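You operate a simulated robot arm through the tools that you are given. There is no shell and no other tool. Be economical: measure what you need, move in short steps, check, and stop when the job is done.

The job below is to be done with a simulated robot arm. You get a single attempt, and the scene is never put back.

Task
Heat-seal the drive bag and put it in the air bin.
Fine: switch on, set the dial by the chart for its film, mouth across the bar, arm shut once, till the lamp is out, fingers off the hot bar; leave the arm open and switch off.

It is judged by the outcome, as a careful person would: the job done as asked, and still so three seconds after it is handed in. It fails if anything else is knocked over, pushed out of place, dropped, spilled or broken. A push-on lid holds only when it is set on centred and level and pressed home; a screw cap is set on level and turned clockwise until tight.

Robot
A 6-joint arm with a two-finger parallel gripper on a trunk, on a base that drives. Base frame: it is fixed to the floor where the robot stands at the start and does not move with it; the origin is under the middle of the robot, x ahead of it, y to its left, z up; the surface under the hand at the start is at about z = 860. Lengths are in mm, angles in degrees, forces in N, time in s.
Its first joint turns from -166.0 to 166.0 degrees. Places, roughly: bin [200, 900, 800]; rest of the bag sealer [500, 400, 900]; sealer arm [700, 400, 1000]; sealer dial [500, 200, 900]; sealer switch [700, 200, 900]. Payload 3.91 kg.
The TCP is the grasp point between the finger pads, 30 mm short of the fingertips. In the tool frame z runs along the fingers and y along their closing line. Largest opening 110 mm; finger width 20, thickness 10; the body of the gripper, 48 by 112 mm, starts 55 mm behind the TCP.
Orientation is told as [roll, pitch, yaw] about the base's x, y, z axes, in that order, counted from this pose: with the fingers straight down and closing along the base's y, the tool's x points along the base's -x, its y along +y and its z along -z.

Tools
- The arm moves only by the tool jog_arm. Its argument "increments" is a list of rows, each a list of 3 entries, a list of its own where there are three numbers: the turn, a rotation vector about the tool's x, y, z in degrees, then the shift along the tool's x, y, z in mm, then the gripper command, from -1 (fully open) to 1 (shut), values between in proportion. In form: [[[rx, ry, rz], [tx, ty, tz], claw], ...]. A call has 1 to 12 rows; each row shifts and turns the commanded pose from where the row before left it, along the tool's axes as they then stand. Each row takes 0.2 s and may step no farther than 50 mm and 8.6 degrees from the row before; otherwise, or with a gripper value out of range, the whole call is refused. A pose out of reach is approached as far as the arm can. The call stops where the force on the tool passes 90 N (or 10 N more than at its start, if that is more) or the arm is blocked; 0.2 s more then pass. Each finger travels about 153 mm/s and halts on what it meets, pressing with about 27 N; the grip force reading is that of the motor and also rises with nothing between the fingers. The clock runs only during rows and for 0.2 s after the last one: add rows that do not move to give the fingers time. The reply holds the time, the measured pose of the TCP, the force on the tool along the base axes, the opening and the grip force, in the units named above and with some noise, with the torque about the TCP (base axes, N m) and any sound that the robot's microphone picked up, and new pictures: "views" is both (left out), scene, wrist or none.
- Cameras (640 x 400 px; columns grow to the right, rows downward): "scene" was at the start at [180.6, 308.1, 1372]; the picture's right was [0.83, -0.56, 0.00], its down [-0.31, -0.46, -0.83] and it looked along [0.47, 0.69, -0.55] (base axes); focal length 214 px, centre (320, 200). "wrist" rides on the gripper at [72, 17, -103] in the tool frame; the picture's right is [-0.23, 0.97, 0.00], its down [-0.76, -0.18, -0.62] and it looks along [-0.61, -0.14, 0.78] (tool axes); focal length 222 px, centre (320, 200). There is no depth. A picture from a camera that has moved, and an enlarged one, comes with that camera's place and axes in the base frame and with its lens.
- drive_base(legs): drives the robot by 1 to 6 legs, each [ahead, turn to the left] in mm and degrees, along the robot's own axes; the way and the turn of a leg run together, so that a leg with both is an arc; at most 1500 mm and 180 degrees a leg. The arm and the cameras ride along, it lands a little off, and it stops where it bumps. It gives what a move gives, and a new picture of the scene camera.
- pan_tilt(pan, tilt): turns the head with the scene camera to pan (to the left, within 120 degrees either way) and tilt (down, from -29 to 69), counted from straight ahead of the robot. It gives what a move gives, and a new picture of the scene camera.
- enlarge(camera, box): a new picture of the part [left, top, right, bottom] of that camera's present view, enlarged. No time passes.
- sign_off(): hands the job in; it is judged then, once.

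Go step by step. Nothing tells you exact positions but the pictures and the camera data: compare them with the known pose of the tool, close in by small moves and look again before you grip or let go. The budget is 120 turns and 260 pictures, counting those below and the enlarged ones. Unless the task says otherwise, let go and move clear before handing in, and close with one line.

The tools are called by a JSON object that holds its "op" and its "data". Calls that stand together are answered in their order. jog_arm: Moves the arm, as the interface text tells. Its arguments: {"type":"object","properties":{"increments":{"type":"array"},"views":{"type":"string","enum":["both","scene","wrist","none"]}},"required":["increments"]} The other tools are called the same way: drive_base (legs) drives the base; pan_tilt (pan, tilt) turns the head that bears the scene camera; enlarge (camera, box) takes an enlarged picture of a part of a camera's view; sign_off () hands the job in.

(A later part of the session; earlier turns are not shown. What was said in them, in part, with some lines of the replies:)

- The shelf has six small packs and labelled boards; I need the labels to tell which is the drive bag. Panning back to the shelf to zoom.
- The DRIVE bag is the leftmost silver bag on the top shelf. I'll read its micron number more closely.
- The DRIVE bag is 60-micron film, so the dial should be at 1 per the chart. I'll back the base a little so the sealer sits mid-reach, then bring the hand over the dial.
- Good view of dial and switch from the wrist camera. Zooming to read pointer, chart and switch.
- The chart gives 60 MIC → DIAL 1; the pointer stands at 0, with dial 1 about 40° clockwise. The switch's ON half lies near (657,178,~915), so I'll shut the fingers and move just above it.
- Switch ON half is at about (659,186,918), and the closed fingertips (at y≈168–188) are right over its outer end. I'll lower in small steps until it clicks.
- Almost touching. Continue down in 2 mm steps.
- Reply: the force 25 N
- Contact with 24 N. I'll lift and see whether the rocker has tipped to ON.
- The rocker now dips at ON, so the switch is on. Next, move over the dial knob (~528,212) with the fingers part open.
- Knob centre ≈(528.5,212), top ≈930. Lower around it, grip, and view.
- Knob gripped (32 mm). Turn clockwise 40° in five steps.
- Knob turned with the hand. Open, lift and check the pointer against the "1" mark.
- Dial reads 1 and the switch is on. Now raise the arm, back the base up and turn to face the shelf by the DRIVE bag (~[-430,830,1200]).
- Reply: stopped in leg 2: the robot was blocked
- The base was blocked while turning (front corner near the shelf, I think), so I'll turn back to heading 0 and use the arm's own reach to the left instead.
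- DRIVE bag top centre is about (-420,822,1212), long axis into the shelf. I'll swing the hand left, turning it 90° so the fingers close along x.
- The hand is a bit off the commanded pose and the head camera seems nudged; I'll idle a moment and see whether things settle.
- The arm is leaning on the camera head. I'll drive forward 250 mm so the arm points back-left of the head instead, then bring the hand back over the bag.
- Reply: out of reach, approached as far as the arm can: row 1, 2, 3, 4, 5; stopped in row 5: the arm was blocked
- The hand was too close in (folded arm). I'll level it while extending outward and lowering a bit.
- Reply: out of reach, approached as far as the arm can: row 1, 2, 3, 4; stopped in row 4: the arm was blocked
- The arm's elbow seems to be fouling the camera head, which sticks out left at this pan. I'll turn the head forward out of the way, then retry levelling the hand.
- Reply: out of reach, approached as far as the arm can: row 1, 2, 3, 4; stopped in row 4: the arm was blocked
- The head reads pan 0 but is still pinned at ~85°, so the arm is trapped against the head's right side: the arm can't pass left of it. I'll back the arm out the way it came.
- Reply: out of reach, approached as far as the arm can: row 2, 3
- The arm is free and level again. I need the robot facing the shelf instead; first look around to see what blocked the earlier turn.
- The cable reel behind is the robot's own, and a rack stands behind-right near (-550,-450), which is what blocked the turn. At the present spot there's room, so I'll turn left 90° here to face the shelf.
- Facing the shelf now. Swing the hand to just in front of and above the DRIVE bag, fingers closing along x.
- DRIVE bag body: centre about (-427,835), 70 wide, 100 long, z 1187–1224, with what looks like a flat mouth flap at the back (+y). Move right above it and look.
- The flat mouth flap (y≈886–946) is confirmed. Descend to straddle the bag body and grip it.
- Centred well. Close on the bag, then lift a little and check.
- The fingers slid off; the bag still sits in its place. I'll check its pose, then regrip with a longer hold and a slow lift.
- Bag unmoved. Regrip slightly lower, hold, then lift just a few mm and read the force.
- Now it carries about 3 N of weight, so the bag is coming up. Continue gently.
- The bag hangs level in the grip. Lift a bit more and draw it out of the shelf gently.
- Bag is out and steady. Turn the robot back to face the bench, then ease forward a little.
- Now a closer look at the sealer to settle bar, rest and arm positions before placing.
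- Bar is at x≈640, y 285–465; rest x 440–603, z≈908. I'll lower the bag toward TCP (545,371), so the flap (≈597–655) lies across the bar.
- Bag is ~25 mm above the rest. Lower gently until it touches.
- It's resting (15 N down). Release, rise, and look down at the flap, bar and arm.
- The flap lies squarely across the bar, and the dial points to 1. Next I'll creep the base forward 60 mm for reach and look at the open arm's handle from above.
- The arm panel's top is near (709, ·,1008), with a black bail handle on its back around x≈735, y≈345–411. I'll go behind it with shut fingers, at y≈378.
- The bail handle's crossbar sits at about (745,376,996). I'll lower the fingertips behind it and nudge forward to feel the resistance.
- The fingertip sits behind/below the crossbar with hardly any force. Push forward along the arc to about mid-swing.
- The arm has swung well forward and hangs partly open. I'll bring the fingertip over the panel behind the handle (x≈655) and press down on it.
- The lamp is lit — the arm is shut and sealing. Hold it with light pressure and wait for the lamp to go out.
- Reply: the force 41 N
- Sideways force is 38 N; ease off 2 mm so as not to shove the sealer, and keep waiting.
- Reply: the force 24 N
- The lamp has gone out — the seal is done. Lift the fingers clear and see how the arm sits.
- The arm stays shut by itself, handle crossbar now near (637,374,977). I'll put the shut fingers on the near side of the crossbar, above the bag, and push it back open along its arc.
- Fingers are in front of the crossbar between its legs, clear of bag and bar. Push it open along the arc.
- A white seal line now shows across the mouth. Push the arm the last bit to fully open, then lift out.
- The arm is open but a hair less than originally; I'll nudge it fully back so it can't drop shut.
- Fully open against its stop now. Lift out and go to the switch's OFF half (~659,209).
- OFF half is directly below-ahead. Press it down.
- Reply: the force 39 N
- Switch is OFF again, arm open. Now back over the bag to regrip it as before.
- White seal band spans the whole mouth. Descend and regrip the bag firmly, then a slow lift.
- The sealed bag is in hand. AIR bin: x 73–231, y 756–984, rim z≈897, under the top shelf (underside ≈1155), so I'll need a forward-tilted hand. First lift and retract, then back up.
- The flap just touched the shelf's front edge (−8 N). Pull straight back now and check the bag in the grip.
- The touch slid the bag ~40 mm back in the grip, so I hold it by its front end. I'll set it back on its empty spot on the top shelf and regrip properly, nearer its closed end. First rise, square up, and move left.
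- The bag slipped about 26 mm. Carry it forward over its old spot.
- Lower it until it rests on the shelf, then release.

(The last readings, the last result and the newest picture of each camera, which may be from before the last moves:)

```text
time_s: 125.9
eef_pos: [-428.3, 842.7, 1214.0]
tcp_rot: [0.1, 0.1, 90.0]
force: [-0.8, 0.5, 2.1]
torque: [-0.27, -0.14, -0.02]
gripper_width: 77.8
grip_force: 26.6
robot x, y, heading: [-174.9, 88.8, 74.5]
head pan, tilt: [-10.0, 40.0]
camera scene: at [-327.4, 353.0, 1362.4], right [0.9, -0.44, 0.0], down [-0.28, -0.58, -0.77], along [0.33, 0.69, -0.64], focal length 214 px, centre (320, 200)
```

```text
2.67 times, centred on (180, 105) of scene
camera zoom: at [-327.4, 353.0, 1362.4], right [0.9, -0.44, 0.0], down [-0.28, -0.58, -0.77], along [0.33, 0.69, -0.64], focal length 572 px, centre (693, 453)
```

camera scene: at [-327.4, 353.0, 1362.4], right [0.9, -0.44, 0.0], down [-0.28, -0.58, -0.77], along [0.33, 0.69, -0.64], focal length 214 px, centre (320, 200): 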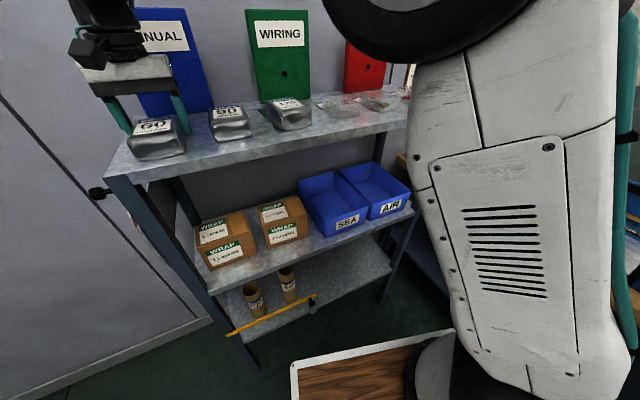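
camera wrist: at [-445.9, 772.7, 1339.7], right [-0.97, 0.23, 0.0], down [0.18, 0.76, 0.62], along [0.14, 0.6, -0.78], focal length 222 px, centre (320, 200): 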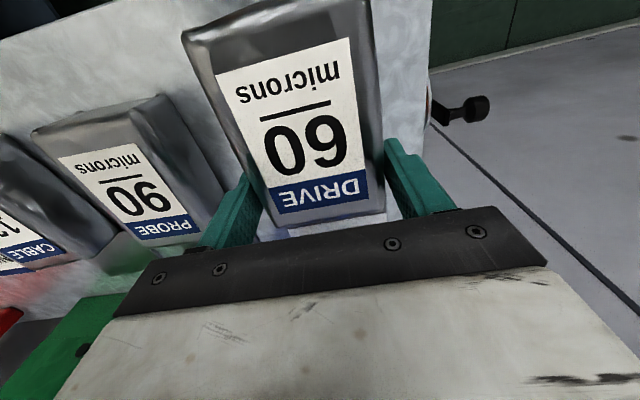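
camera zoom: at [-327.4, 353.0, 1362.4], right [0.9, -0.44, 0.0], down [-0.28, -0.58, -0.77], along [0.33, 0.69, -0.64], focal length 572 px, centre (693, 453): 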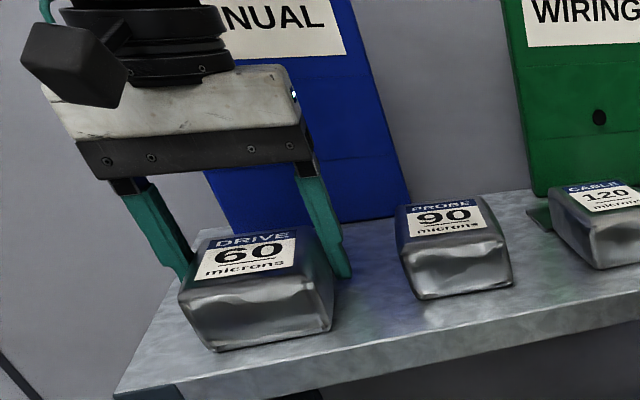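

It rests on the shelf. Open, slide the hand back ~45 mm toward the bag's closed end, and regrip.

{"op": "jog_arm", "data": {"increments": [[[0, 0, 0], [0, 0, -1], 0], [[0, 0, 0], [0, 0, 0], -1], [[0, 0, 0], [0, 0, 0], -1], [[0, 0, 0], [0, 0, -1], -1], [[0, 0, 0], [23, 0, 0], -1], [[0, 0, 0], [23, 0, 0], -1], [[0, 0, 0], [0, 0, 0], -1]]}}

{"op": "enlarge", "data": {"camera": "wrist", "box": [160, 0, 480, 230]}}

```text
time_s: 127.5
eef_pos: [-427.9, 799.9, 1213.9]
tcp_rot: [0.1, 0.2, 90.2]
force: [0.1, 0.1, -0.6]
torque: [-0.03, 0.0, -0.02]
gripper_width: 109.9
grip_force: 0.2
robot x, y, heading: [-174.3, 87.2, 74.0]
head pan, tilt: [-10.0, 40.0]
camera scene: at [-327.4, 353.0, 1362.4], right [0.9, -0.44, 0.0], down [-0.28, -0.58, -0.77], along [0.33, 0.69, -0.64], focal length 214 px, centre (320, 200)
camera wrist: at [-445.9, 727.3, 1318.5], right [-0.97, 0.23, 0.0], down [0.18, 0.76, 0.62], along [0.14, 0.6, -0.78], focal length 222 px, centre (320, 200)
```

scene: 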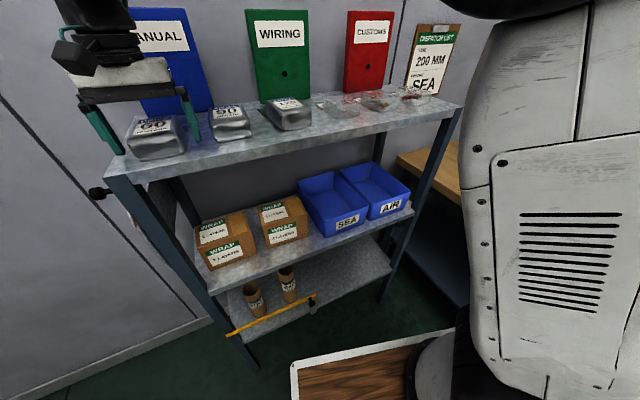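
wrist: 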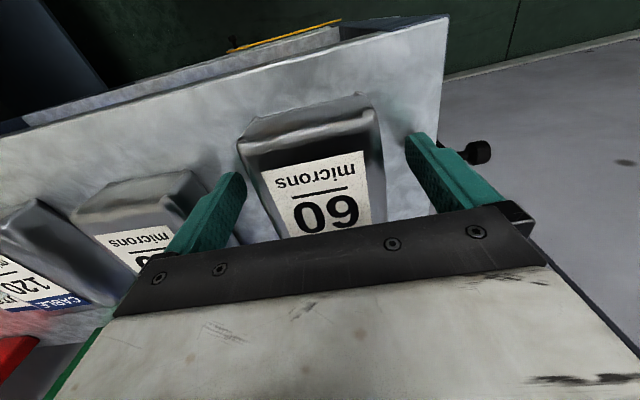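

```text
1.74 times, centred on (320, 115) of wrist
camera zoom: at [-445.9, 727.3, 1318.5], right [-0.97, 0.23, 0.0], down [0.18, 0.76, 0.62], along [0.14, 0.6, -0.78], focal length 386 px, centre (320, 348)
```

zoom: 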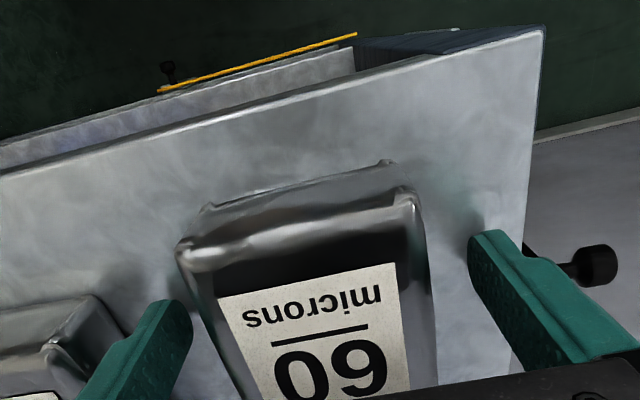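

Now ~34 mm from the closed end — a good hold for the bin. Grip and lift slowly.

{"op": "jog_arm", "data": {"increments": [[[0, 0, 0], [0, 0, 0], -0.5], [[0, 0, 0], [0, 0, 0], 0], [[0, 0, 0], [0, 0, 0], 1], [[0, 0, 0], [0, 0, 0], 1], [[0, 0, 0], [0, 0, 0], 1], [[0, 0, 0], [0, 0, 0], 1]], "views": "none"}}

{"op": "jog_arm", "data": {"increments": [[[0, 0, 0], [0, 0, -2], 1], [[0, 0, 0], [0, 0, -2], 1], [[0, 0, 0], [0, 0, -3], 1], [[0, 0, 0], [0, 0, -5], 1], [[0, 0, 0], [0, 0, -8], 1], [[0, 0, 0], [0, 0, -8], 1]]}}

{"op": "enlarge", "data": {"camera": "scene", "box": [80, 30, 280, 180]}}

```text
time_s: 128.9
eef_pos: [-427.2, 799.8, 1214.9]
tcp_rot: [0.2, 0.2, 90.1]
force: [-0.2, -0.9, 0.3]
torque: [0.01, -0.03, 0.01]
gripper_width: 77.9
grip_force: 26.7
robot x, y, heading: [-171.2, 84.8, 74.4]
head pan, tilt: [-10.0, 40.0]
```

```text
time_s: 130.3
eef_pos: [-427.1, 797.3, 1243.4]
tcp_rot: [0.0, 0.2, 90.1]
force: [-0.3, -0.1, -2.8]
torque: [-0.06, 0.0, 0.02]
gripper_width: 77.9
grip_force: 26.8
robot x, y, heading: [-172.9, 87.4, 74.0]
head pan, tilt: [-10.0, 40.0]
camera scene: at [-327.4, 353.1, 1362.4], right [0.9, -0.44, 0.0], down [-0.28, -0.58, -0.77], along [0.33, 0.69, -0.64], focal length 214 px, centre (320, 200)
camera wrist: at [-445.6, 726.0, 1347.3], right [-0.97, 0.23, 0.0], down [0.18, 0.76, 0.62], along [0.14, 0.6, -0.78], focal length 222 px, centre (320, 200)
```

scene: 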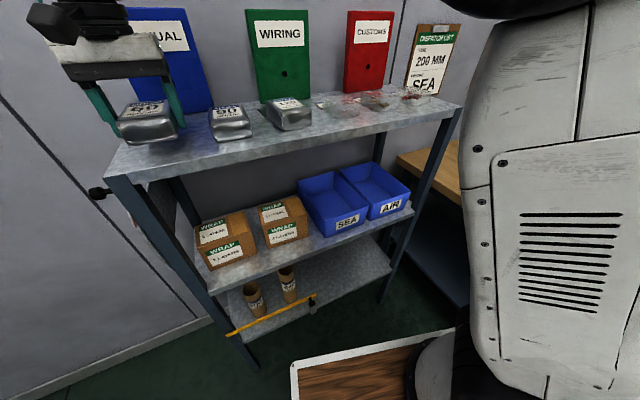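
wrist: 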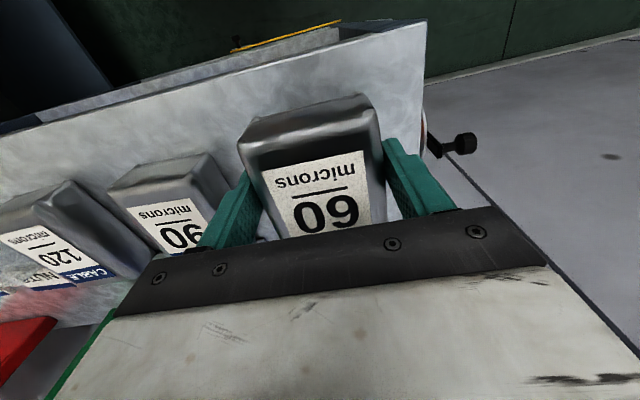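

```text
2.67 times, centred on (180, 105) of scene
camera zoom: at [-327.4, 353.1, 1362.4], right [0.9, -0.44, 0.0], down [-0.28, -0.58, -0.77], along [0.33, 0.69, -0.64], focal length 572 px, centre (693, 453)
```

zoom: 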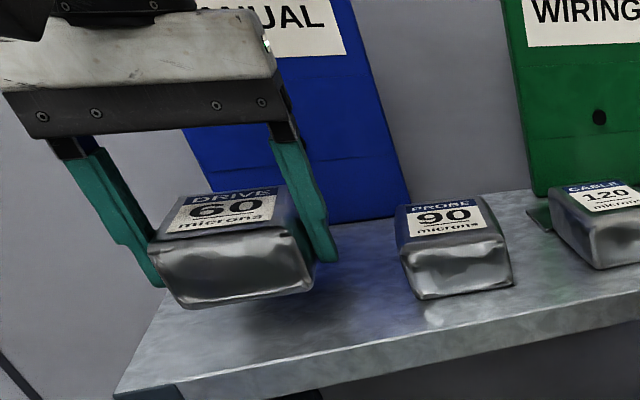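

Secure and level. Lift, draw the bag out of the shelf, then back the base up 120 mm for room.

{"op": "jog_arm", "data": {"increments": [[[0, 0, 0], [4, 0, -10], 1], [[0, 0, 0], [12, 0, -10], 1], [[0, 0, 0], [22, 0, 0], 1], [[0, 0, 0], [28, 0, 0], 1], [[0, 0, 0], [32, 0, 0], 1], [[0, 0, 0], [32, 0, 0], 1], [[0, 0, 0], [32, 0, 0], 1], [[0, 0, 0], [30, 0, 0], 1], [[0, 0, 0], [24, 0, 0], 1], [[0, 0, 0], [14, 0, 0], 1], [[0, 0, 0], [6, 0, 0], 1]], "views": "wrist"}}

{"op": "drive_base", "data": {"legs": [[-120, 0]]}}

```text
time_s: 132.7
eef_pos: [-427.1, 560.8, 1264.0]
tcp_rot: [0.1, 0.2, 90.2]
force: [0.5, 1.0, -3.0]
torque: [-0.11, 0.01, -0.01]
gripper_width: 77.8
grip_force: 27.1
robot x, y, heading: [-174.1, 90.0, 74.1]
head pan, tilt: [-10.0, 40.0]
camera wrist: at [-444.8, 489.3, 1367.7], right [-0.97, 0.23, 0.0], down [0.18, 0.76, 0.62], along [0.14, 0.6, -0.78], focal length 222 px, centre (320, 200)
```

wrist: 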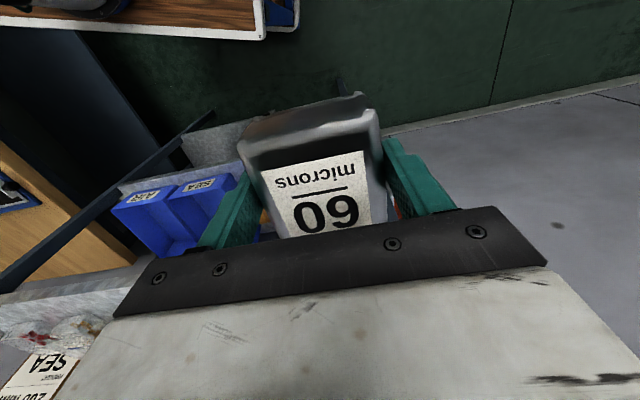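

```text
time_s: 133.9
eef_pos: [-457.9, 448.7, 1263.2]
tcp_rot: [0.1, 0.2, 90.1]
force: [0.3, 0.3, -3.4]
torque: [-0.03, 0.0, 0.0]
gripper_width: 77.8
grip_force: 27.5
robot x, y, heading: [-208.6, -22.8, 74.3]
head pan, tilt: [-10.0, 40.0]
camera scene: at [-359.4, 239.4, 1362.4], right [0.9, -0.44, 0.0], down [-0.28, -0.58, -0.77], along [0.33, 0.69, -0.64], focal length 214 px, centre (320, 200)
```

scene: 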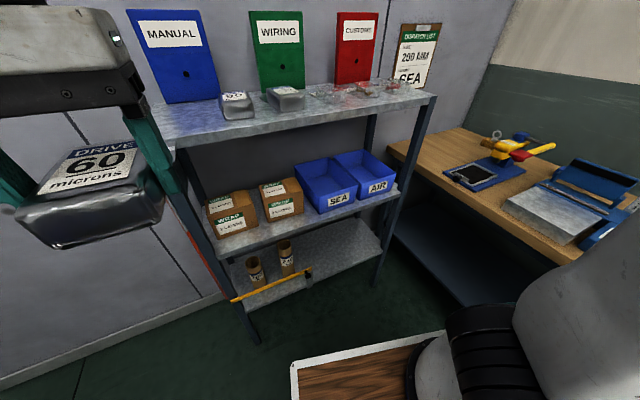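

Now carry the bag across in front of the shelf toward the AIR bin, descending gradually.

{"op": "jog_arm", "data": {"increments": [[[0, 0, 0], [-8, -15, 4], 1], [[0, 0, 0], [-14, -26, 8], 1], [[0, 0, 0], [-18, -32, 10], 1], [[0, 0, 0], [-18, -34, 10], 1], [[0, 0, 0], [-18, -34, 10], 1], [[0, 0, 0], [-18, -34, 10], 1], [[0, 0, 0], [-16, -34, 10], 1], [[0, 0, 0], [-14, -34, 10], 1], [[0, 0, 0], [-8, -34, 10], 1], [[0, 0, 0], [0, -34, 10], 1], [[0, 0, 0], [0, -34, 10], 1], [[0, 0, 0], [0, -34, 10], 1]], "views": "none"}}

{"op": "jog_arm", "data": {"increments": [[[0, 0, 0], [0, -34, 12], 1], [[0, 0, 0], [0, -34, 12], 1], [[0, 0, 0], [0, -34, 12], 1], [[0, 0, 0], [0, -34, 12], 1], [[0, 0, 0], [0, -34, 12], 1], [[0, 0, 0], [0, -30, 12], 1], [[0, 0, 0], [0, -20, 12], 1], [[0, 0, 0], [0, -10, 12], 1]]}}

```text
time_s: 136.5
eef_pos: [-80.8, 580.9, 1149.1]
tcp_rot: [0.1, 0.1, 90.1]
force: [0.1, 0.4, -2.9]
torque: [-0.05, 0.01, 0.01]
gripper_width: 77.9
grip_force: 27.5
robot x, y, heading: [-208.1, -27.1, 74.1]
head pan, tilt: [-10.0, 40.0]
```

```text
time_s: 138.3
eef_pos: [151.1, 579.0, 1055.8]
tcp_rot: [0.2, 0.2, 90.1]
force: [0.5, 0.1, -2.4]
torque: [-0.03, -0.01, -0.01]
gripper_width: 77.5
grip_force: 27.3
robot x, y, heading: [-208.6, -27.6, 74.1]
head pan, tilt: [-10.0, 40.0]
camera scene: at [-359.4, 239.3, 1362.4], right [0.9, -0.44, 0.0], down [-0.28, -0.58, -0.77], along [0.33, 0.69, -0.64], focal length 214 px, centre (320, 200)
camera wrist: at [132.3, 507.7, 1159.4], right [-0.97, 0.23, 0.0], down [0.18, 0.76, 0.62], along [0.14, 0.61, -0.78], focal length 222 px, centre (320, 200)
```

scene: 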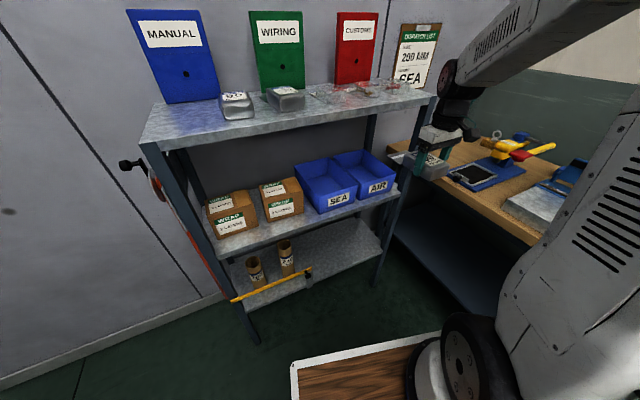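
wrist: 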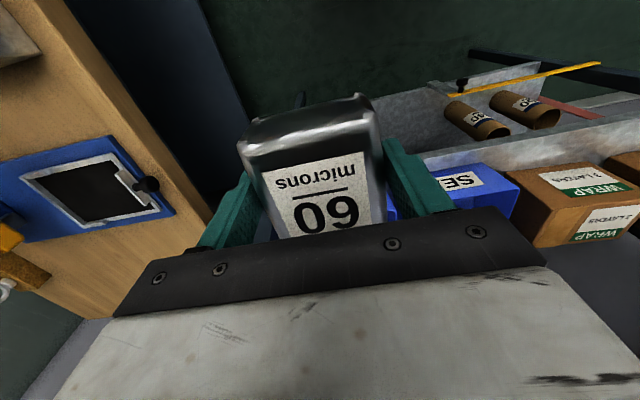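

Bag is in front of the AIR bin. I'll zoom to pin down the bin's exact sides before tilting in.

{"op": "enlarge", "data": {"camera": "scene", "box": [290, 120, 450, 230]}}

{"op": "pan_tilt", "data": {"pan": -30, "tilt": 35}}

{"op": "enlarge", "data": {"camera": "scene", "box": [160, 120, 400, 270]}}

```text
3.64 times, centred on (370, 175) of scene
camera zoom: at [-359.4, 239.3, 1362.4], right [0.9, -0.44, 0.0], down [-0.28, -0.58, -0.77], along [0.33, 0.69, -0.64], focal length 780 px, centre (138, 291)
```

zoom: 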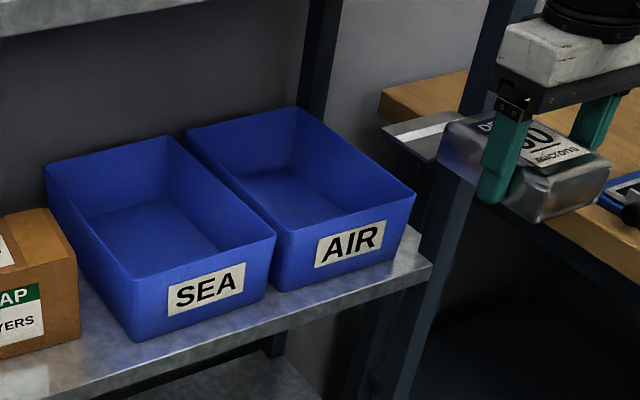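

```text
time_s: 139.2
eef_pos: [150.5, 579.1, 1055.6]
tcp_rot: [0.1, 0.3, 90.1]
force: [0.4, 0.6, -2.5]
torque: [-0.02, 0.03, 0.01]
gripper_width: 77.8
grip_force: 27.1
robot x, y, heading: [-207.6, -26.2, 74.0]
head pan, tilt: [-30.0, 35.0]
camera scene: at [-333.2, 224.4, 1369.9], right [0.7, -0.72, 0.0], down [-0.41, -0.4, -0.82], along [0.59, 0.57, -0.57], focal length 214 px, centre (320, 200)
```

scene: 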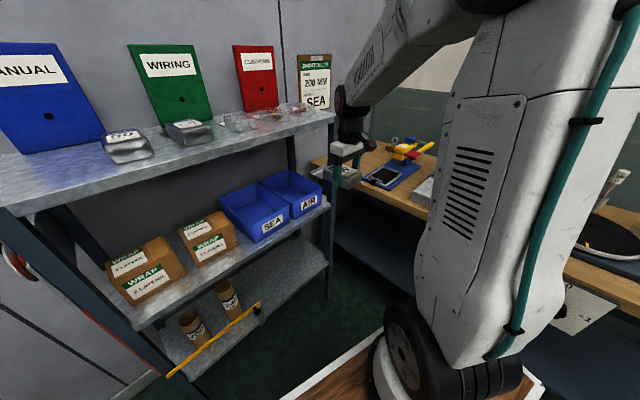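

```text
2.67 times, centred on (280, 195) of scene
camera zoom: at [-333.2, 224.4, 1369.9], right [0.7, -0.72, 0.0], down [-0.41, -0.4, -0.82], along [0.59, 0.57, -0.57], focal length 572 px, centre (427, 213)
```

zoom: 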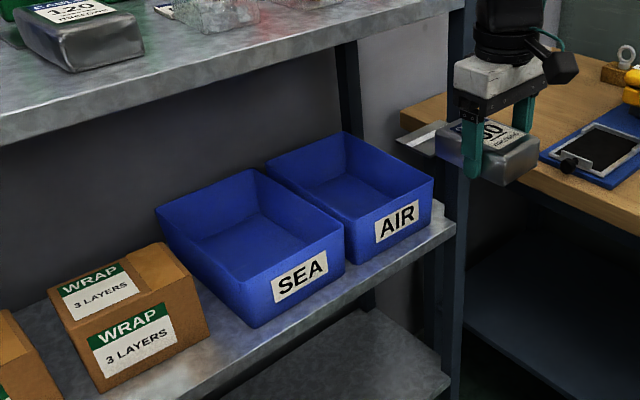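

AIR bin spans about x 55–228 (centre ≈146), y 760–988. Tilt the hand 30° forward here, in front of the shelf.

{"op": "jog_arm", "data": {"increments": [[[0, -4, 0], [0, 1, 8], 1], [[0, -6, 0], [0, 1, 15], 1], [[0, -7, 0], [0, 1, 15], 1], [[0, -7, 0], [0, 1, 15], 1], [[0, -6, 0], [0, 0, 10], 1], [[0, 0, 0], [0, 0, 0], 1]]}}

{"op": "enlarge", "data": {"camera": "scene", "box": [200, 60, 440, 240]}}

```text
time_s: 140.6
eef_pos: [145.7, 592.3, 992.3]
tcp_rot: [0.1, -29.9, 90.1]
force: [-0.3, 0.6, -4.0]
torque: [-0.03, -0.01, 0.01]
gripper_width: 77.8
grip_force: 26.8
robot x, y, heading: [-204.2, -26.5, 74.2]
head pan, tilt: [-30.0, 35.0]
camera scene: at [-333.1, 224.3, 1370.0], right [0.7, -0.72, 0.0], down [-0.41, -0.4, -0.82], along [0.59, 0.57, -0.57], focal length 214 px, centre (320, 200)
camera wrist: at [127.8, 478.4, 1046.6], right [-0.97, 0.2, 0.11], down [0.18, 0.35, 0.92], along [0.14, 0.92, -0.38], focal length 222 px, centre (320, 200)
```

scene: 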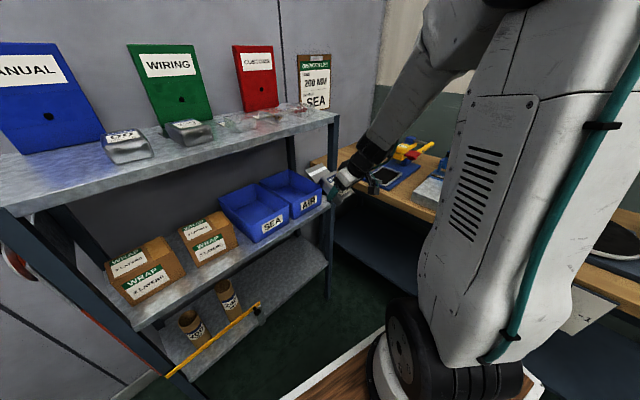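
wrist: 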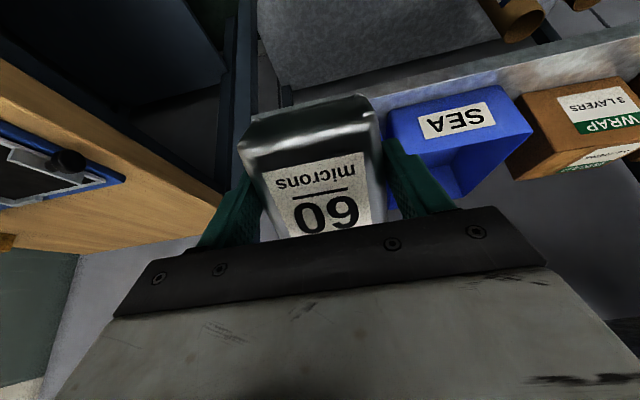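

```text
2.22 times, centred on (320, 150) of scene
camera zoom: at [-333.1, 224.3, 1370.0], right [0.7, -0.72, 0.0], down [-0.41, -0.4, -0.82], along [0.59, 0.57, -0.57], focal length 477 px, centre (320, 311)
```

zoom: 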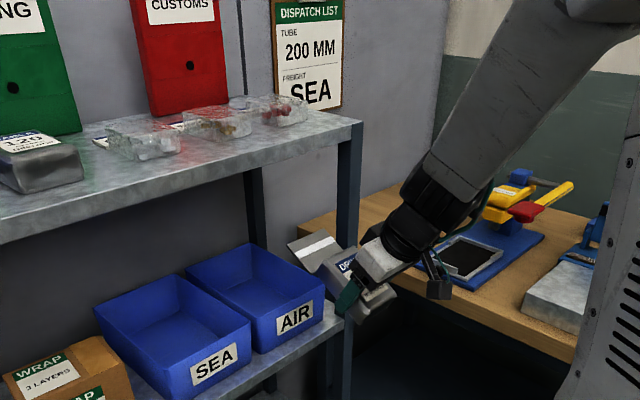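

Tilted 30° with the mouth up. Lower slightly, then move forward over the bin rim (TCP z≈960).

{"op": "jog_arm", "data": {"increments": [[[0, 0, 0], [8, 0, 14], 1], [[0, 0, 0], [8, 0, 14], 1], [[0, 0, 0], [-12, 0, 7], 1], [[0, 0, 0], [-22, 0, 12.7], 1], [[0, 0, 0], [-24, 0, 13.9], 1], [[0, 0, 0], [-24, 0, 13.9], 1], [[0, 0, 0], [-24, 0, 13.9], 1]]}}

{"op": "enlarge", "data": {"camera": "scene", "box": [200, 60, 440, 240]}}

```text
time_s: 142.2
eef_pos: [146.1, 714.4, 959.2]
tcp_rot: [0.2, -29.9, 90.2]
force: [-0.2, 0.3, -2.3]
torque: [-0.08, 0.0, -0.01]
gripper_width: 78.1
grip_force: 26.6
robot x, y, heading: [-208.2, -26.9, 74.1]
head pan, tilt: [-30.0, 35.0]
camera scene: at [-333.1, 224.1, 1370.0], right [0.7, -0.72, 0.0], down [-0.41, -0.4, -0.82], along [0.59, 0.57, -0.57], focal length 214 px, centre (320, 200)
camera wrist: at [128.3, 601.4, 1013.7], right [-0.97, 0.2, 0.11], down [0.18, 0.35, 0.92], along [0.14, 0.92, -0.38], focal length 222 px, centre (320, 200)
```

scene: 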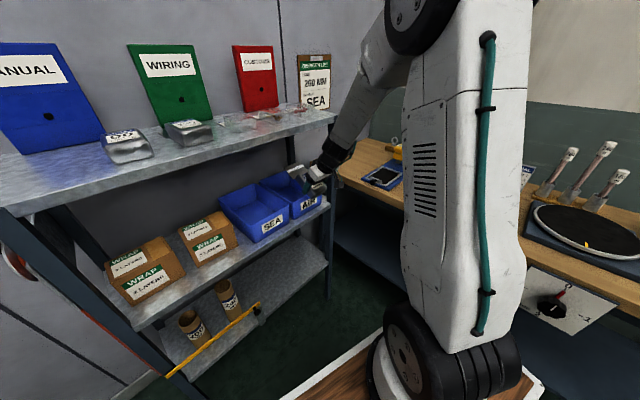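
wrist: 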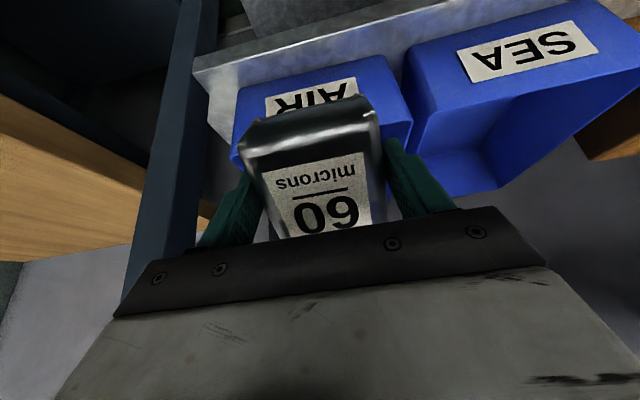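

```text
2.22 times, centred on (320, 150) of scene
camera zoom: at [-333.1, 224.1, 1370.0], right [0.7, -0.72, 0.0], down [-0.41, -0.4, -0.82], along [0.59, 0.57, -0.57], focal length 477 px, centre (320, 311)
```

zoom: 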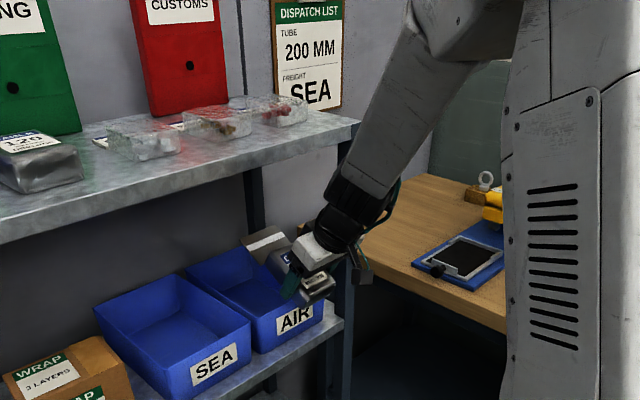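

Hand is centred on the AIR bin (70–221). Continue forward to y≈818.

{"op": "jog_arm", "data": {"increments": [[[0, 0, 0], [-18, 0, 10.4], 1], [[0, 0, 0], [-20, 0, 11.5], 1], [[0, 0, 0], [-20, 0, 11.5], 1], [[0, 0, 0], [-18, 0, 10.4], 1], [[0, 0, 0], [-13, 0, 7.5], 1]]}}

{"op": "enlarge", "data": {"camera": "scene", "box": [220, 90, 400, 230]}}

```text
time_s: 143.4
eef_pos: [147.7, 802.4, 958.2]
tcp_rot: [0.6, -29.4, 89.4]
force: [-0.6, 0.8, -3.4]
torque: [-0.09, -0.03, -0.01]
gripper_width: 77.5
grip_force: 27.4
robot x, y, heading: [-203.8, -31.9, 73.9]
head pan, tilt: [-30.0, 35.0]
camera scene: at [-333.0, 214.9, 1371.5], right [0.69, -0.72, 0.0], down [-0.41, -0.39, -0.82], along [0.59, 0.57, -0.57], focal length 214 px, centre (320, 200)
camera wrist: at [129.0, 688.0, 1013.3], right [-0.97, 0.2, 0.12], down [0.19, 0.36, 0.92], along [0.14, 0.91, -0.39], focal length 222 px, centre (320, 200)
```

scene: 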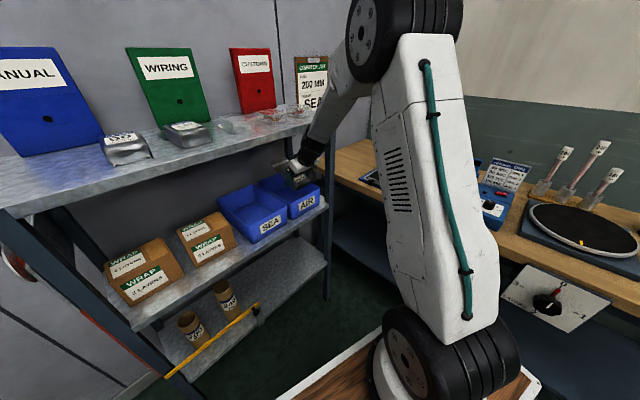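
wrist: 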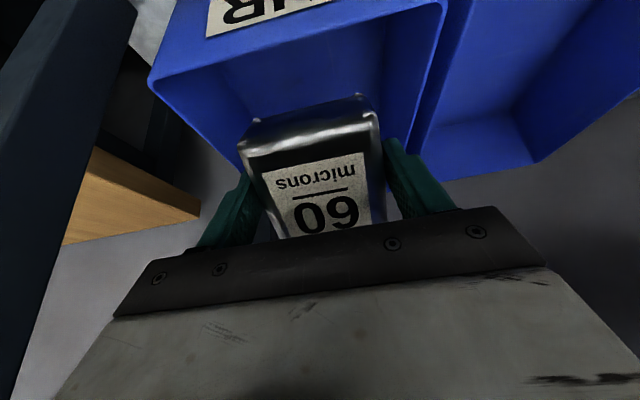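

```text
2.86 times, centred on (310, 160) of scene
camera zoom: at [-333.0, 214.9, 1371.5], right [0.69, -0.72, 0.0], down [-0.41, -0.39, -0.82], along [0.59, 0.57, -0.57], focal length 613 px, centre (349, 314)
```

zoom: 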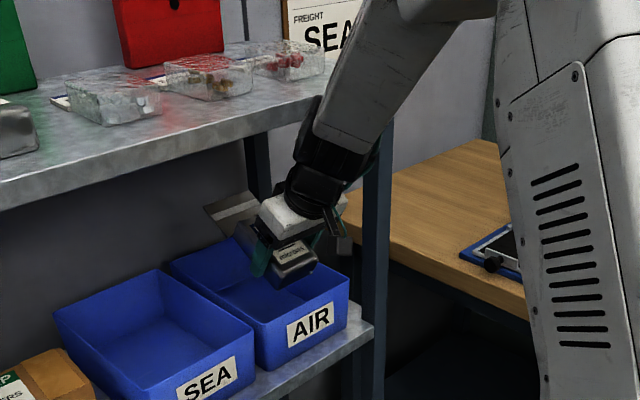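

The robot base got pushed back ~9 mm, so the forearm is likely brushing the top shelf's edge. Retreat a little at once and look.

{"op": "jog_arm", "data": {"increments": [[[0, 0, 0], [13, 0, -7.5], 1], [[0, 0, 0], [13, 0, -7.5], 1], [[0, 0, 0], [0, 0, 0], 1]]}}

{"op": "enlarge", "data": {"camera": "scene", "box": [220, 90, 400, 230]}}

```text
time_s: 144.2
eef_pos: [147.8, 788.2, 961.1]
tcp_rot: [0.0, -29.9, 90.0]
force: [0.1, -0.2, -3.8]
torque: [-0.07, 0.0, 0.03]
gripper_width: 77.6
grip_force: 26.9
robot x, y, heading: [-203.9, -20.3, 74.2]
head pan, tilt: [-30.0, 35.0]
camera scene: at [-333.2, 224.7, 1370.0], right [0.7, -0.72, 0.0], down [-0.41, -0.4, -0.82], along [0.59, 0.57, -0.57], focal length 214 px, centre (320, 200)
camera wrist: at [129.4, 673.0, 1014.6], right [-0.97, 0.2, 0.11], down [0.18, 0.35, 0.92], along [0.14, 0.92, -0.38], focal length 222 px, centre (320, 200)
```

scene: 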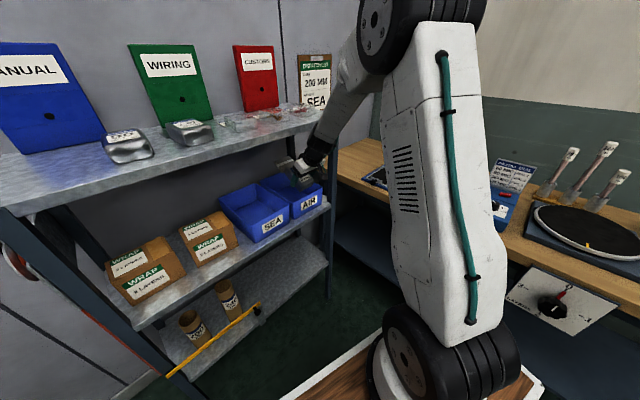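
wrist: 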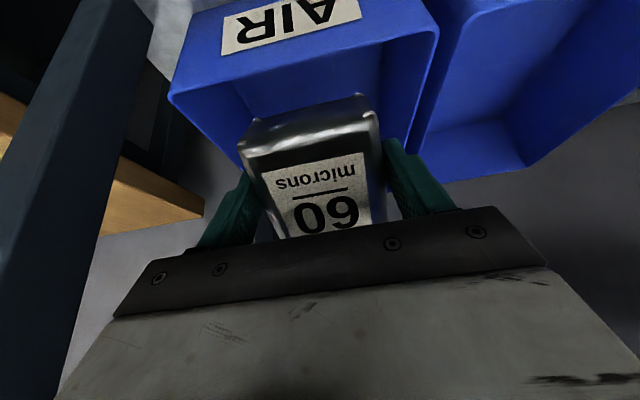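

```text
2.86 times, centred on (310, 160) of scene
camera zoom: at [-333.2, 224.7, 1370.0], right [0.7, -0.72, 0.0], down [-0.41, -0.4, -0.82], along [0.59, 0.57, -0.57], focal length 613 px, centre (349, 314)
```

zoom: 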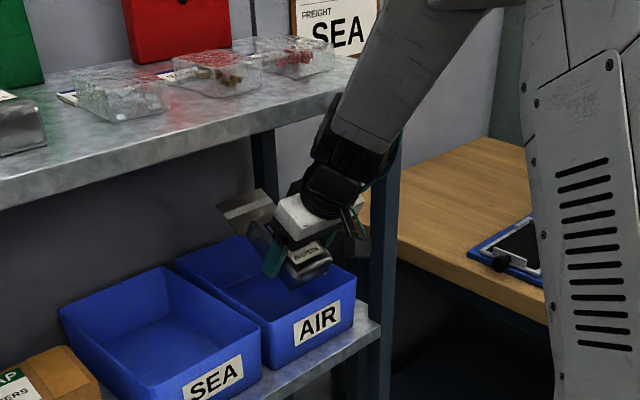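

Back free, shelf and bin unmoved. Descend into the bin from here, since lower gives the forearm more clearance.

{"op": "jog_arm", "data": {"increments": [[[0, 0, 0], [7, 0, 12], 1], [[0, 0, 0], [9, 0, 15.6], 1], [[0, 0, 0], [9, 0, 15.6], 1], [[0, 0, 0], [4, 0, 13], 1], [[0, 0, 0], [0, 0, 0], 1]]}}

{"op": "enlarge", "data": {"camera": "scene", "box": [220, 90, 400, 230]}}

{"op": "enlarge", "data": {"camera": "wrist", "box": [120, 0, 480, 225]}}

```text
time_s: 145.4
eef_pos: [145.5, 790.0, 895.6]
tcp_rot: [0.1, -29.8, 90.0]
force: [-0.4, 0.0, -2.6]
torque: [-0.11, 0.02, -0.01]
gripper_width: 78.0
grip_force: 27.1
robot x, y, heading: [-204.9, -27.0, 74.0]
head pan, tilt: [-30.0, 35.0]
camera scene: at [-333.0, 224.3, 1369.9], right [0.7, -0.72, 0.0], down [-0.41, -0.4, -0.82], along [0.59, 0.57, -0.57], focal length 214 px, centre (320, 200)
camera wrist: at [127.3, 675.5, 951.5], right [-0.97, 0.2, 0.11], down [0.18, 0.35, 0.92], along [0.14, 0.92, -0.38], focal length 222 px, centre (320, 200)
```

scene: 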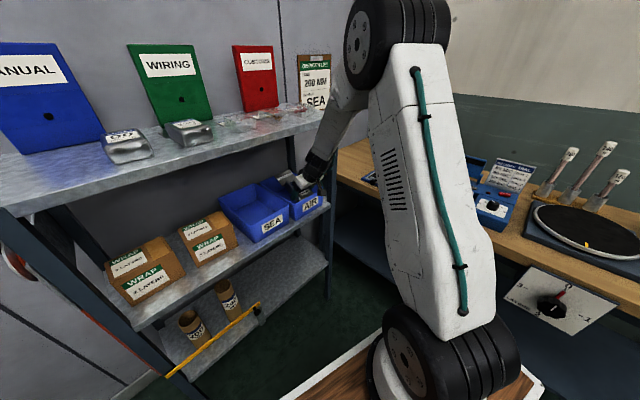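
wrist: 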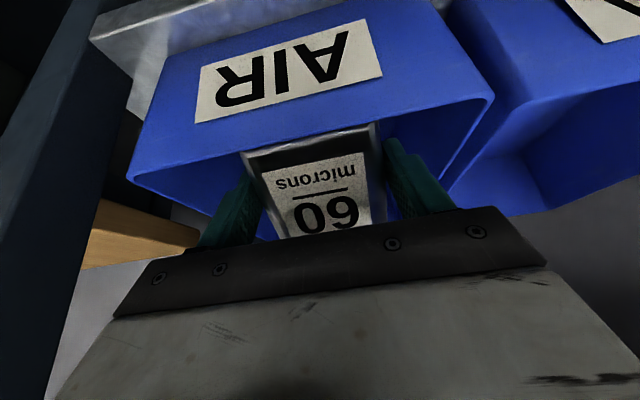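

```text
2.86 times, centred on (310, 160) of scene
camera zoom: at [-333.0, 224.3, 1369.9], right [0.7, -0.72, 0.0], down [-0.41, -0.4, -0.82], along [0.59, 0.57, -0.57], focal length 613 px, centre (349, 314)
```

zoom: 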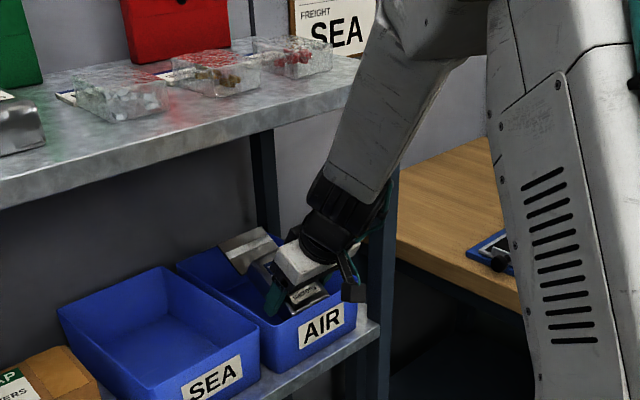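

```text
1.78 times, centred on (300, 112) of wrist
camera zoom: at [127.3, 675.5, 951.5], right [-0.97, 0.2, 0.11], down [0.18, 0.35, 0.92], along [0.14, 0.92, -0.38], focal length 395 px, centre (356, 356)
```

zoom: 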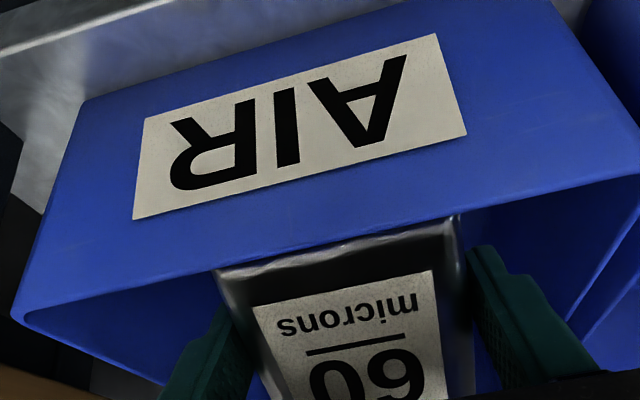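

The bag is inside the bin behind the front wall. Move forward 14 mm and lower until it touches the floor.

{"op": "jog_arm", "data": {"increments": [[[0, 0, 0], [-6, 0, 3.5], 1], [[0, 0, 0], [-6, 0, 3.5], 1], [[0, 0, 0], [5, 0, 8.7], 1], [[0, 0, 0], [4, 0, 7], 1], [[0, 0, 0], [0, 0, 0], 1]], "views": "wrist"}}

{"op": "enlarge", "data": {"camera": "scene", "box": [220, 90, 400, 230]}}

```text
time_s: 146.6
eef_pos: [145.0, 803.1, 878.8]
tcp_rot: [0.1, -29.7, 90.0]
force: [0.6, -1.5, -2.1]
torque: [-0.07, 0.01, -0.03]
gripper_width: 77.7
grip_force: 26.9
robot x, y, heading: [-206.8, -25.3, 74.1]
head pan, tilt: [-30.0, 35.0]
camera wrist: at [127.5, 689.4, 932.6], right [-0.97, 0.2, 0.11], down [0.18, 0.35, 0.92], along [0.14, 0.92, -0.38], focal length 222 px, centre (320, 200)
```

wrist: 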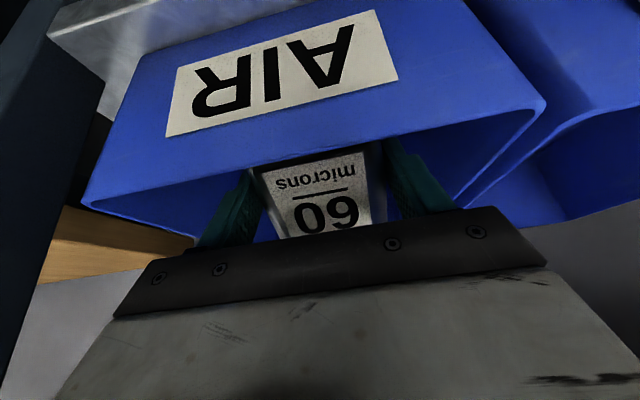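

```text
2.86 times, centred on (310, 160) of scene
camera zoom: at [-333.0, 224.3, 1369.9], right [0.7, -0.72, 0.0], down [-0.41, -0.4, -0.82], along [0.59, 0.57, -0.57], focal length 613 px, centre (349, 314)
```

zoom: 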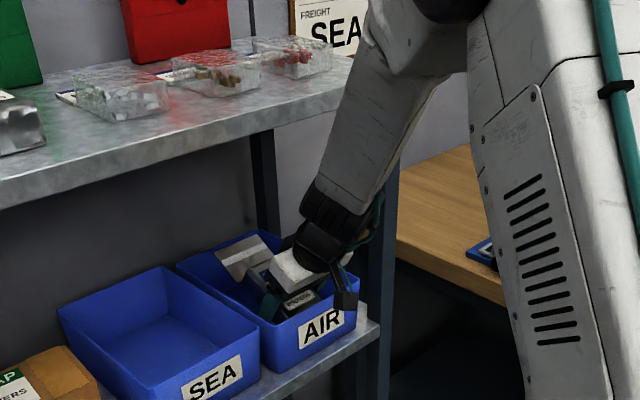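

Continue lowering in small steps watching the force.

{"op": "jog_arm", "data": {"increments": [[[0, 0, 0], [0.5, 0, 5.8], 1], [[0, 0, 0], [1, 0, 4], 1], [[0, 0, 0], [0, 0, 0], 1]], "views": "none"}}

{"op": "jog_arm", "data": {"increments": [[[0, 0, 0], [1, 0, 3], 1], [[0, 0, 0], [1, 0, 3], 1]], "views": "wrist"}}

```text
time_s: 147.4
eef_pos: [146.3, 806.8, 869.2]
tcp_rot: [0.1, -29.8, 90.0]
force: [0.0, -0.5, -2.4]
torque: [-0.07, 0.01, 0.0]
gripper_width: 77.5
grip_force: 27.1
robot x, y, heading: [-206.9, -26.5, 74.3]
head pan, tilt: [-30.0, 35.0]
```

```text
time_s: 148.0
eef_pos: [146.8, 808.7, 864.2]
tcp_rot: [0.0, -29.8, 90.0]
force: [0.0, -0.5, -2.3]
torque: [-0.07, -0.01, -0.03]
gripper_width: 77.8
grip_force: 27.4
robot x, y, heading: [-207.1, -29.4, 74.3]
head pan, tilt: [-30.0, 35.0]
camera wrist: at [127.0, 695.0, 918.1], right [-0.97, 0.2, 0.11], down [0.18, 0.35, 0.92], along [0.14, 0.92, -0.38], focal length 222 px, centre (320, 200)
```

wrist: 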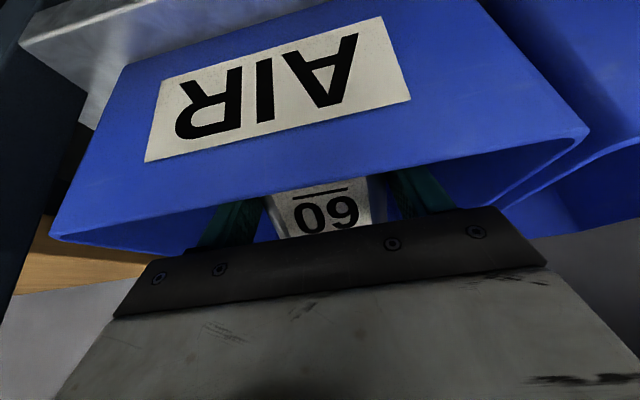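

{"op": "jog_arm", "data": {"increments": [[[0, 0, 0], [1, 0, 3], 1], [[0, 0, 0], [1, 0, 3], 1]], "views": "none"}}

{"op": "jog_arm", "data": {"increments": [[[0, 0, 0], [1, 0, 3], 1], [[0, 0, 0], [0, 0, 0], 1]], "views": "none"}}

```text
time_s: 148.6
eef_pos: [146.0, 810.5, 858.0]
tcp_rot: [0.1, -29.7, 89.8]
force: [-0.4, 0.0, -3.8]
torque: [-0.11, -0.02, -0.01]
gripper_width: 77.9
grip_force: 27.0
robot x, y, heading: [-207.9, -23.9, 74.0]
head pan, tilt: [-30.0, 35.0]
```

```text
time_s: 149.2
eef_pos: [145.2, 809.9, 854.0]
tcp_rot: [0.0, -29.9, 90.0]
force: [-0.7, -0.8, -1.0]
torque: [-0.14, -0.12, -0.01]
gripper_width: 77.8
grip_force: 26.6
robot x, y, heading: [-201.8, -24.8, 74.0]
head pan, tilt: [-30.0, 35.0]
```

The closed end touches the bin floor. Release, and watch the bag settle.

{"op": "jog_arm", "data": {"increments": [[[0, 0, 0], [1, 0, 1.7], 1], [[0, 0, 0], [0, 0, 0], 0.2], [[0, 0, 0], [0, 0, 0], 0], [[0, 0, 0], [0, 0, 0], -0.4], [[0, 0, 0], [0, 0, 0], -0.75], [[0, 0, 0], [0, 0, 0], -0.75], [[0, 0, 0], [0, 0, 0], -0.75]]}}

{"op": "enlarge", "data": {"camera": "scene", "box": [220, 90, 400, 230]}}

```text
time_s: 150.8
eef_pos: [145.5, 811.1, 854.1]
tcp_rot: [0.1, -29.7, 90.0]
force: [-0.2, -0.8, 0.3]
torque: [0.01, 0.03, 0.03]
gripper_width: 96.3
grip_force: 0.1
robot x, y, heading: [-202.3, -23.5, 74.3]
head pan, tilt: [-30.0, 35.0]
camera scene: at [-333.1, 224.2, 1370.0], right [0.7, -0.72, 0.0], down [-0.41, -0.4, -0.82], along [0.59, 0.57, -0.57], focal length 214 px, centre (320, 200)
camera wrist: at [127.2, 697.1, 907.0], right [-0.97, 0.2, 0.11], down [0.18, 0.35, 0.92], along [0.14, 0.92, -0.38], focal length 222 px, centre (320, 200)
```

scene: 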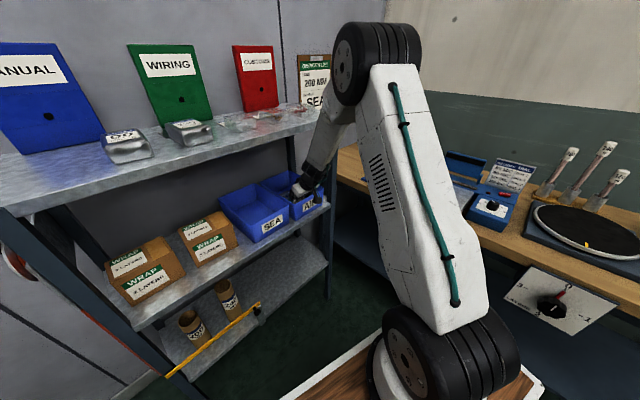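
wrist: 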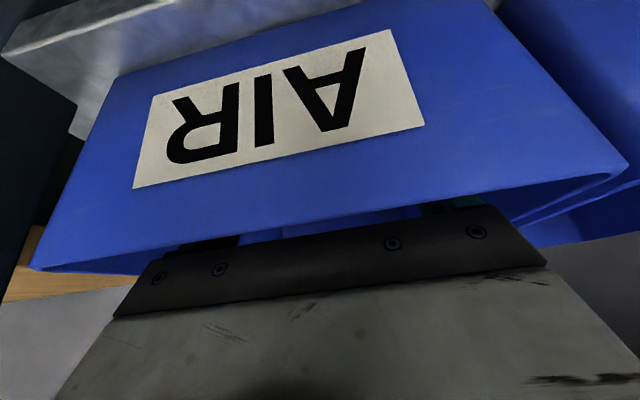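

```text
2.86 times, centred on (310, 160) of scene
camera zoom: at [-333.1, 224.2, 1370.0], right [0.7, -0.72, 0.0], down [-0.41, -0.4, -0.82], along [0.59, 0.57, -0.57], focal length 613 px, centre (349, 314)
```

zoom: 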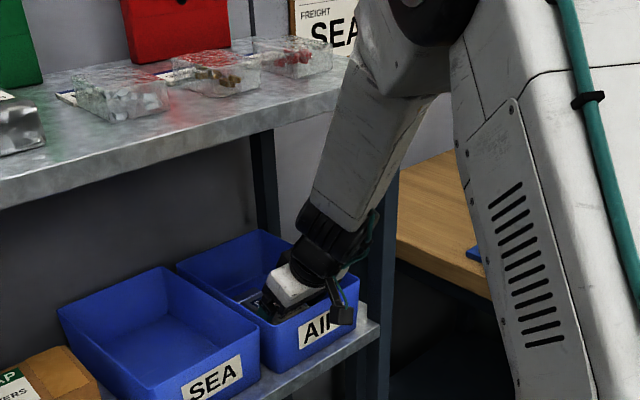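

The bag has dropped flat in the bin. Withdraw along the tool axis, then back away from the shelf.

{"op": "jog_arm", "data": {"increments": [[[0, 0, 0], [0, 0, -15], -0.75], [[0, 0, 0], [0, 0, -25], -0.75], [[0, 0, 0], [0, 0, -30], -0.75], [[0, 0, 0], [0, 0, -35], -0.75], [[0, 0, 0], [0, 0, -35], -0.75], [[0, 0, 0], [30, 0, -25], -0.75], [[0, 0, 0], [38, 0, -22], -0.75], [[0, 0, 0], [38, 0, -22], -0.75], [[0, 0, 0], [30, 0, -18], -0.75]]}}

{"op": "enlarge", "data": {"camera": "scene", "box": [200, 60, 400, 240]}}

```text
time_s: 152.8
eef_pos: [147.3, 578.9, 980.9]
tcp_rot: [0.1, -29.8, 90.0]
force: [-0.2, -0.9, -0.3]
torque: [0.03, -0.02, 0.01]
gripper_width: 96.1
grip_force: 0.0
robot x, y, heading: [-203.7, -26.6, 74.1]
head pan, tilt: [-30.0, 35.0]
camera scene: at [-333.0, 224.5, 1369.9], right [0.7, -0.72, 0.0], down [-0.41, -0.4, -0.82], along [0.59, 0.57, -0.57], focal length 214 px, centre (320, 200)
camera wrist: at [128.3, 465.3, 1035.2], right [-0.97, 0.19, 0.11], down [0.18, 0.35, 0.92], along [0.14, 0.92, -0.38], focal length 222 px, centre (320, 200)
```

scene: 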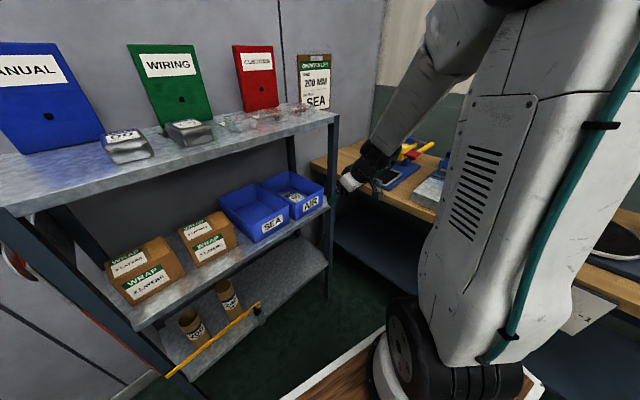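
wrist: 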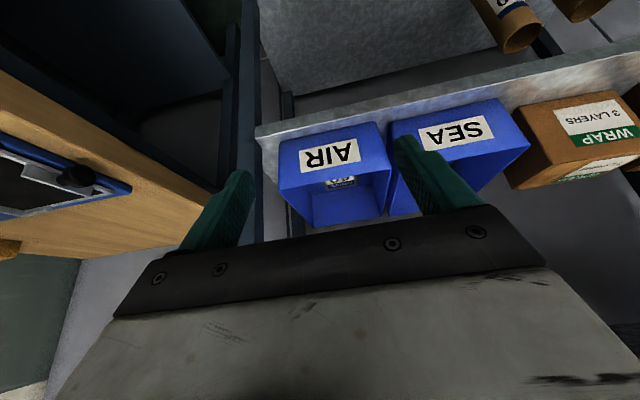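

```text
2.22 times, centred on (300, 150) of scene
camera zoom: at [-333.0, 224.5, 1369.9], right [0.7, -0.72, 0.0], down [-0.41, -0.4, -0.82], along [0.59, 0.57, -0.57], focal length 477 px, centre (364, 311)
```

zoom: 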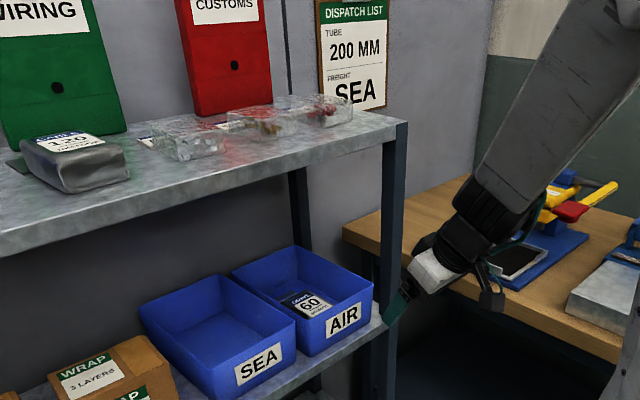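

The bag lies flat in the AIR bin. One last check of the sealer: arm open, switch off.

{"op": "pan_tilt", "data": {"pan": -65, "tilt": 30}}

{"op": "enlarge", "data": {"camera": "scene", "box": [100, 80, 420, 280]}}

```text
time_s: 153.8
eef_pos: [146.7, 580.9, 980.5]
tcp_rot: [0.2, -29.8, 89.9]
force: [-0.7, -0.1, -1.2]
torque: [0.02, 0.02, -0.02]
gripper_width: 96.2
grip_force: 0.0
robot x, y, heading: [-201.6, -23.3, 74.0]
head pan, tilt: [-65.0, 30.0]
camera scene: at [-307.0, 177.3, 1377.8], right [0.16, -0.99, 0.0], down [-0.49, -0.08, -0.87], along [0.85, 0.14, -0.5], focal length 214 px, centre (320, 200)
```

scene: 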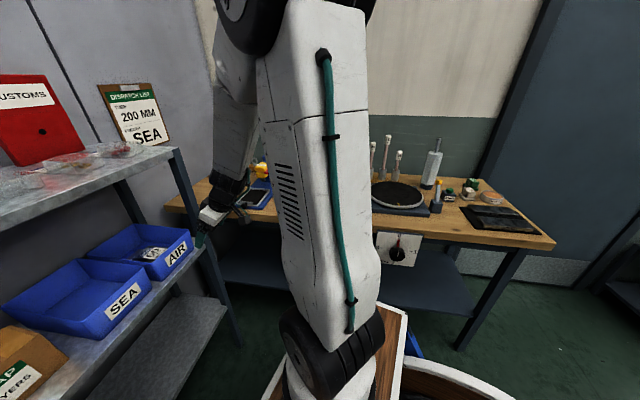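

```text
2.00 times, centred on (260, 180) of scene
camera zoom: at [-307.0, 177.3, 1377.8], right [0.16, -0.99, 0.0], down [-0.49, -0.08, -0.87], along [0.85, 0.14, -0.5], focal length 429 px, centre (440, 240)
```

zoom: 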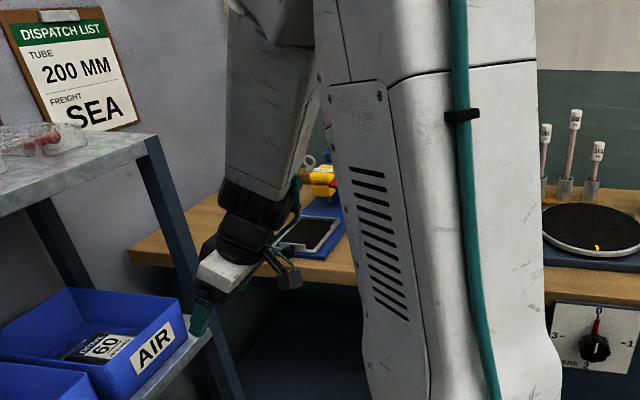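

The sealer is hidden behind the arm here, but the view at the moment of release showed its arm still open, and I saw the switch go to off earlier. The bag lies in the AIR bin and the hand is clear, so I'm handing in.

{"op": "sign_off", "data": {}}

```text
The job is handed in.
```

The DRIVE bag (60 micron, dial 1) is heat-sealed and lying in the AIR bin, and the sealer is switched off with its arm open.
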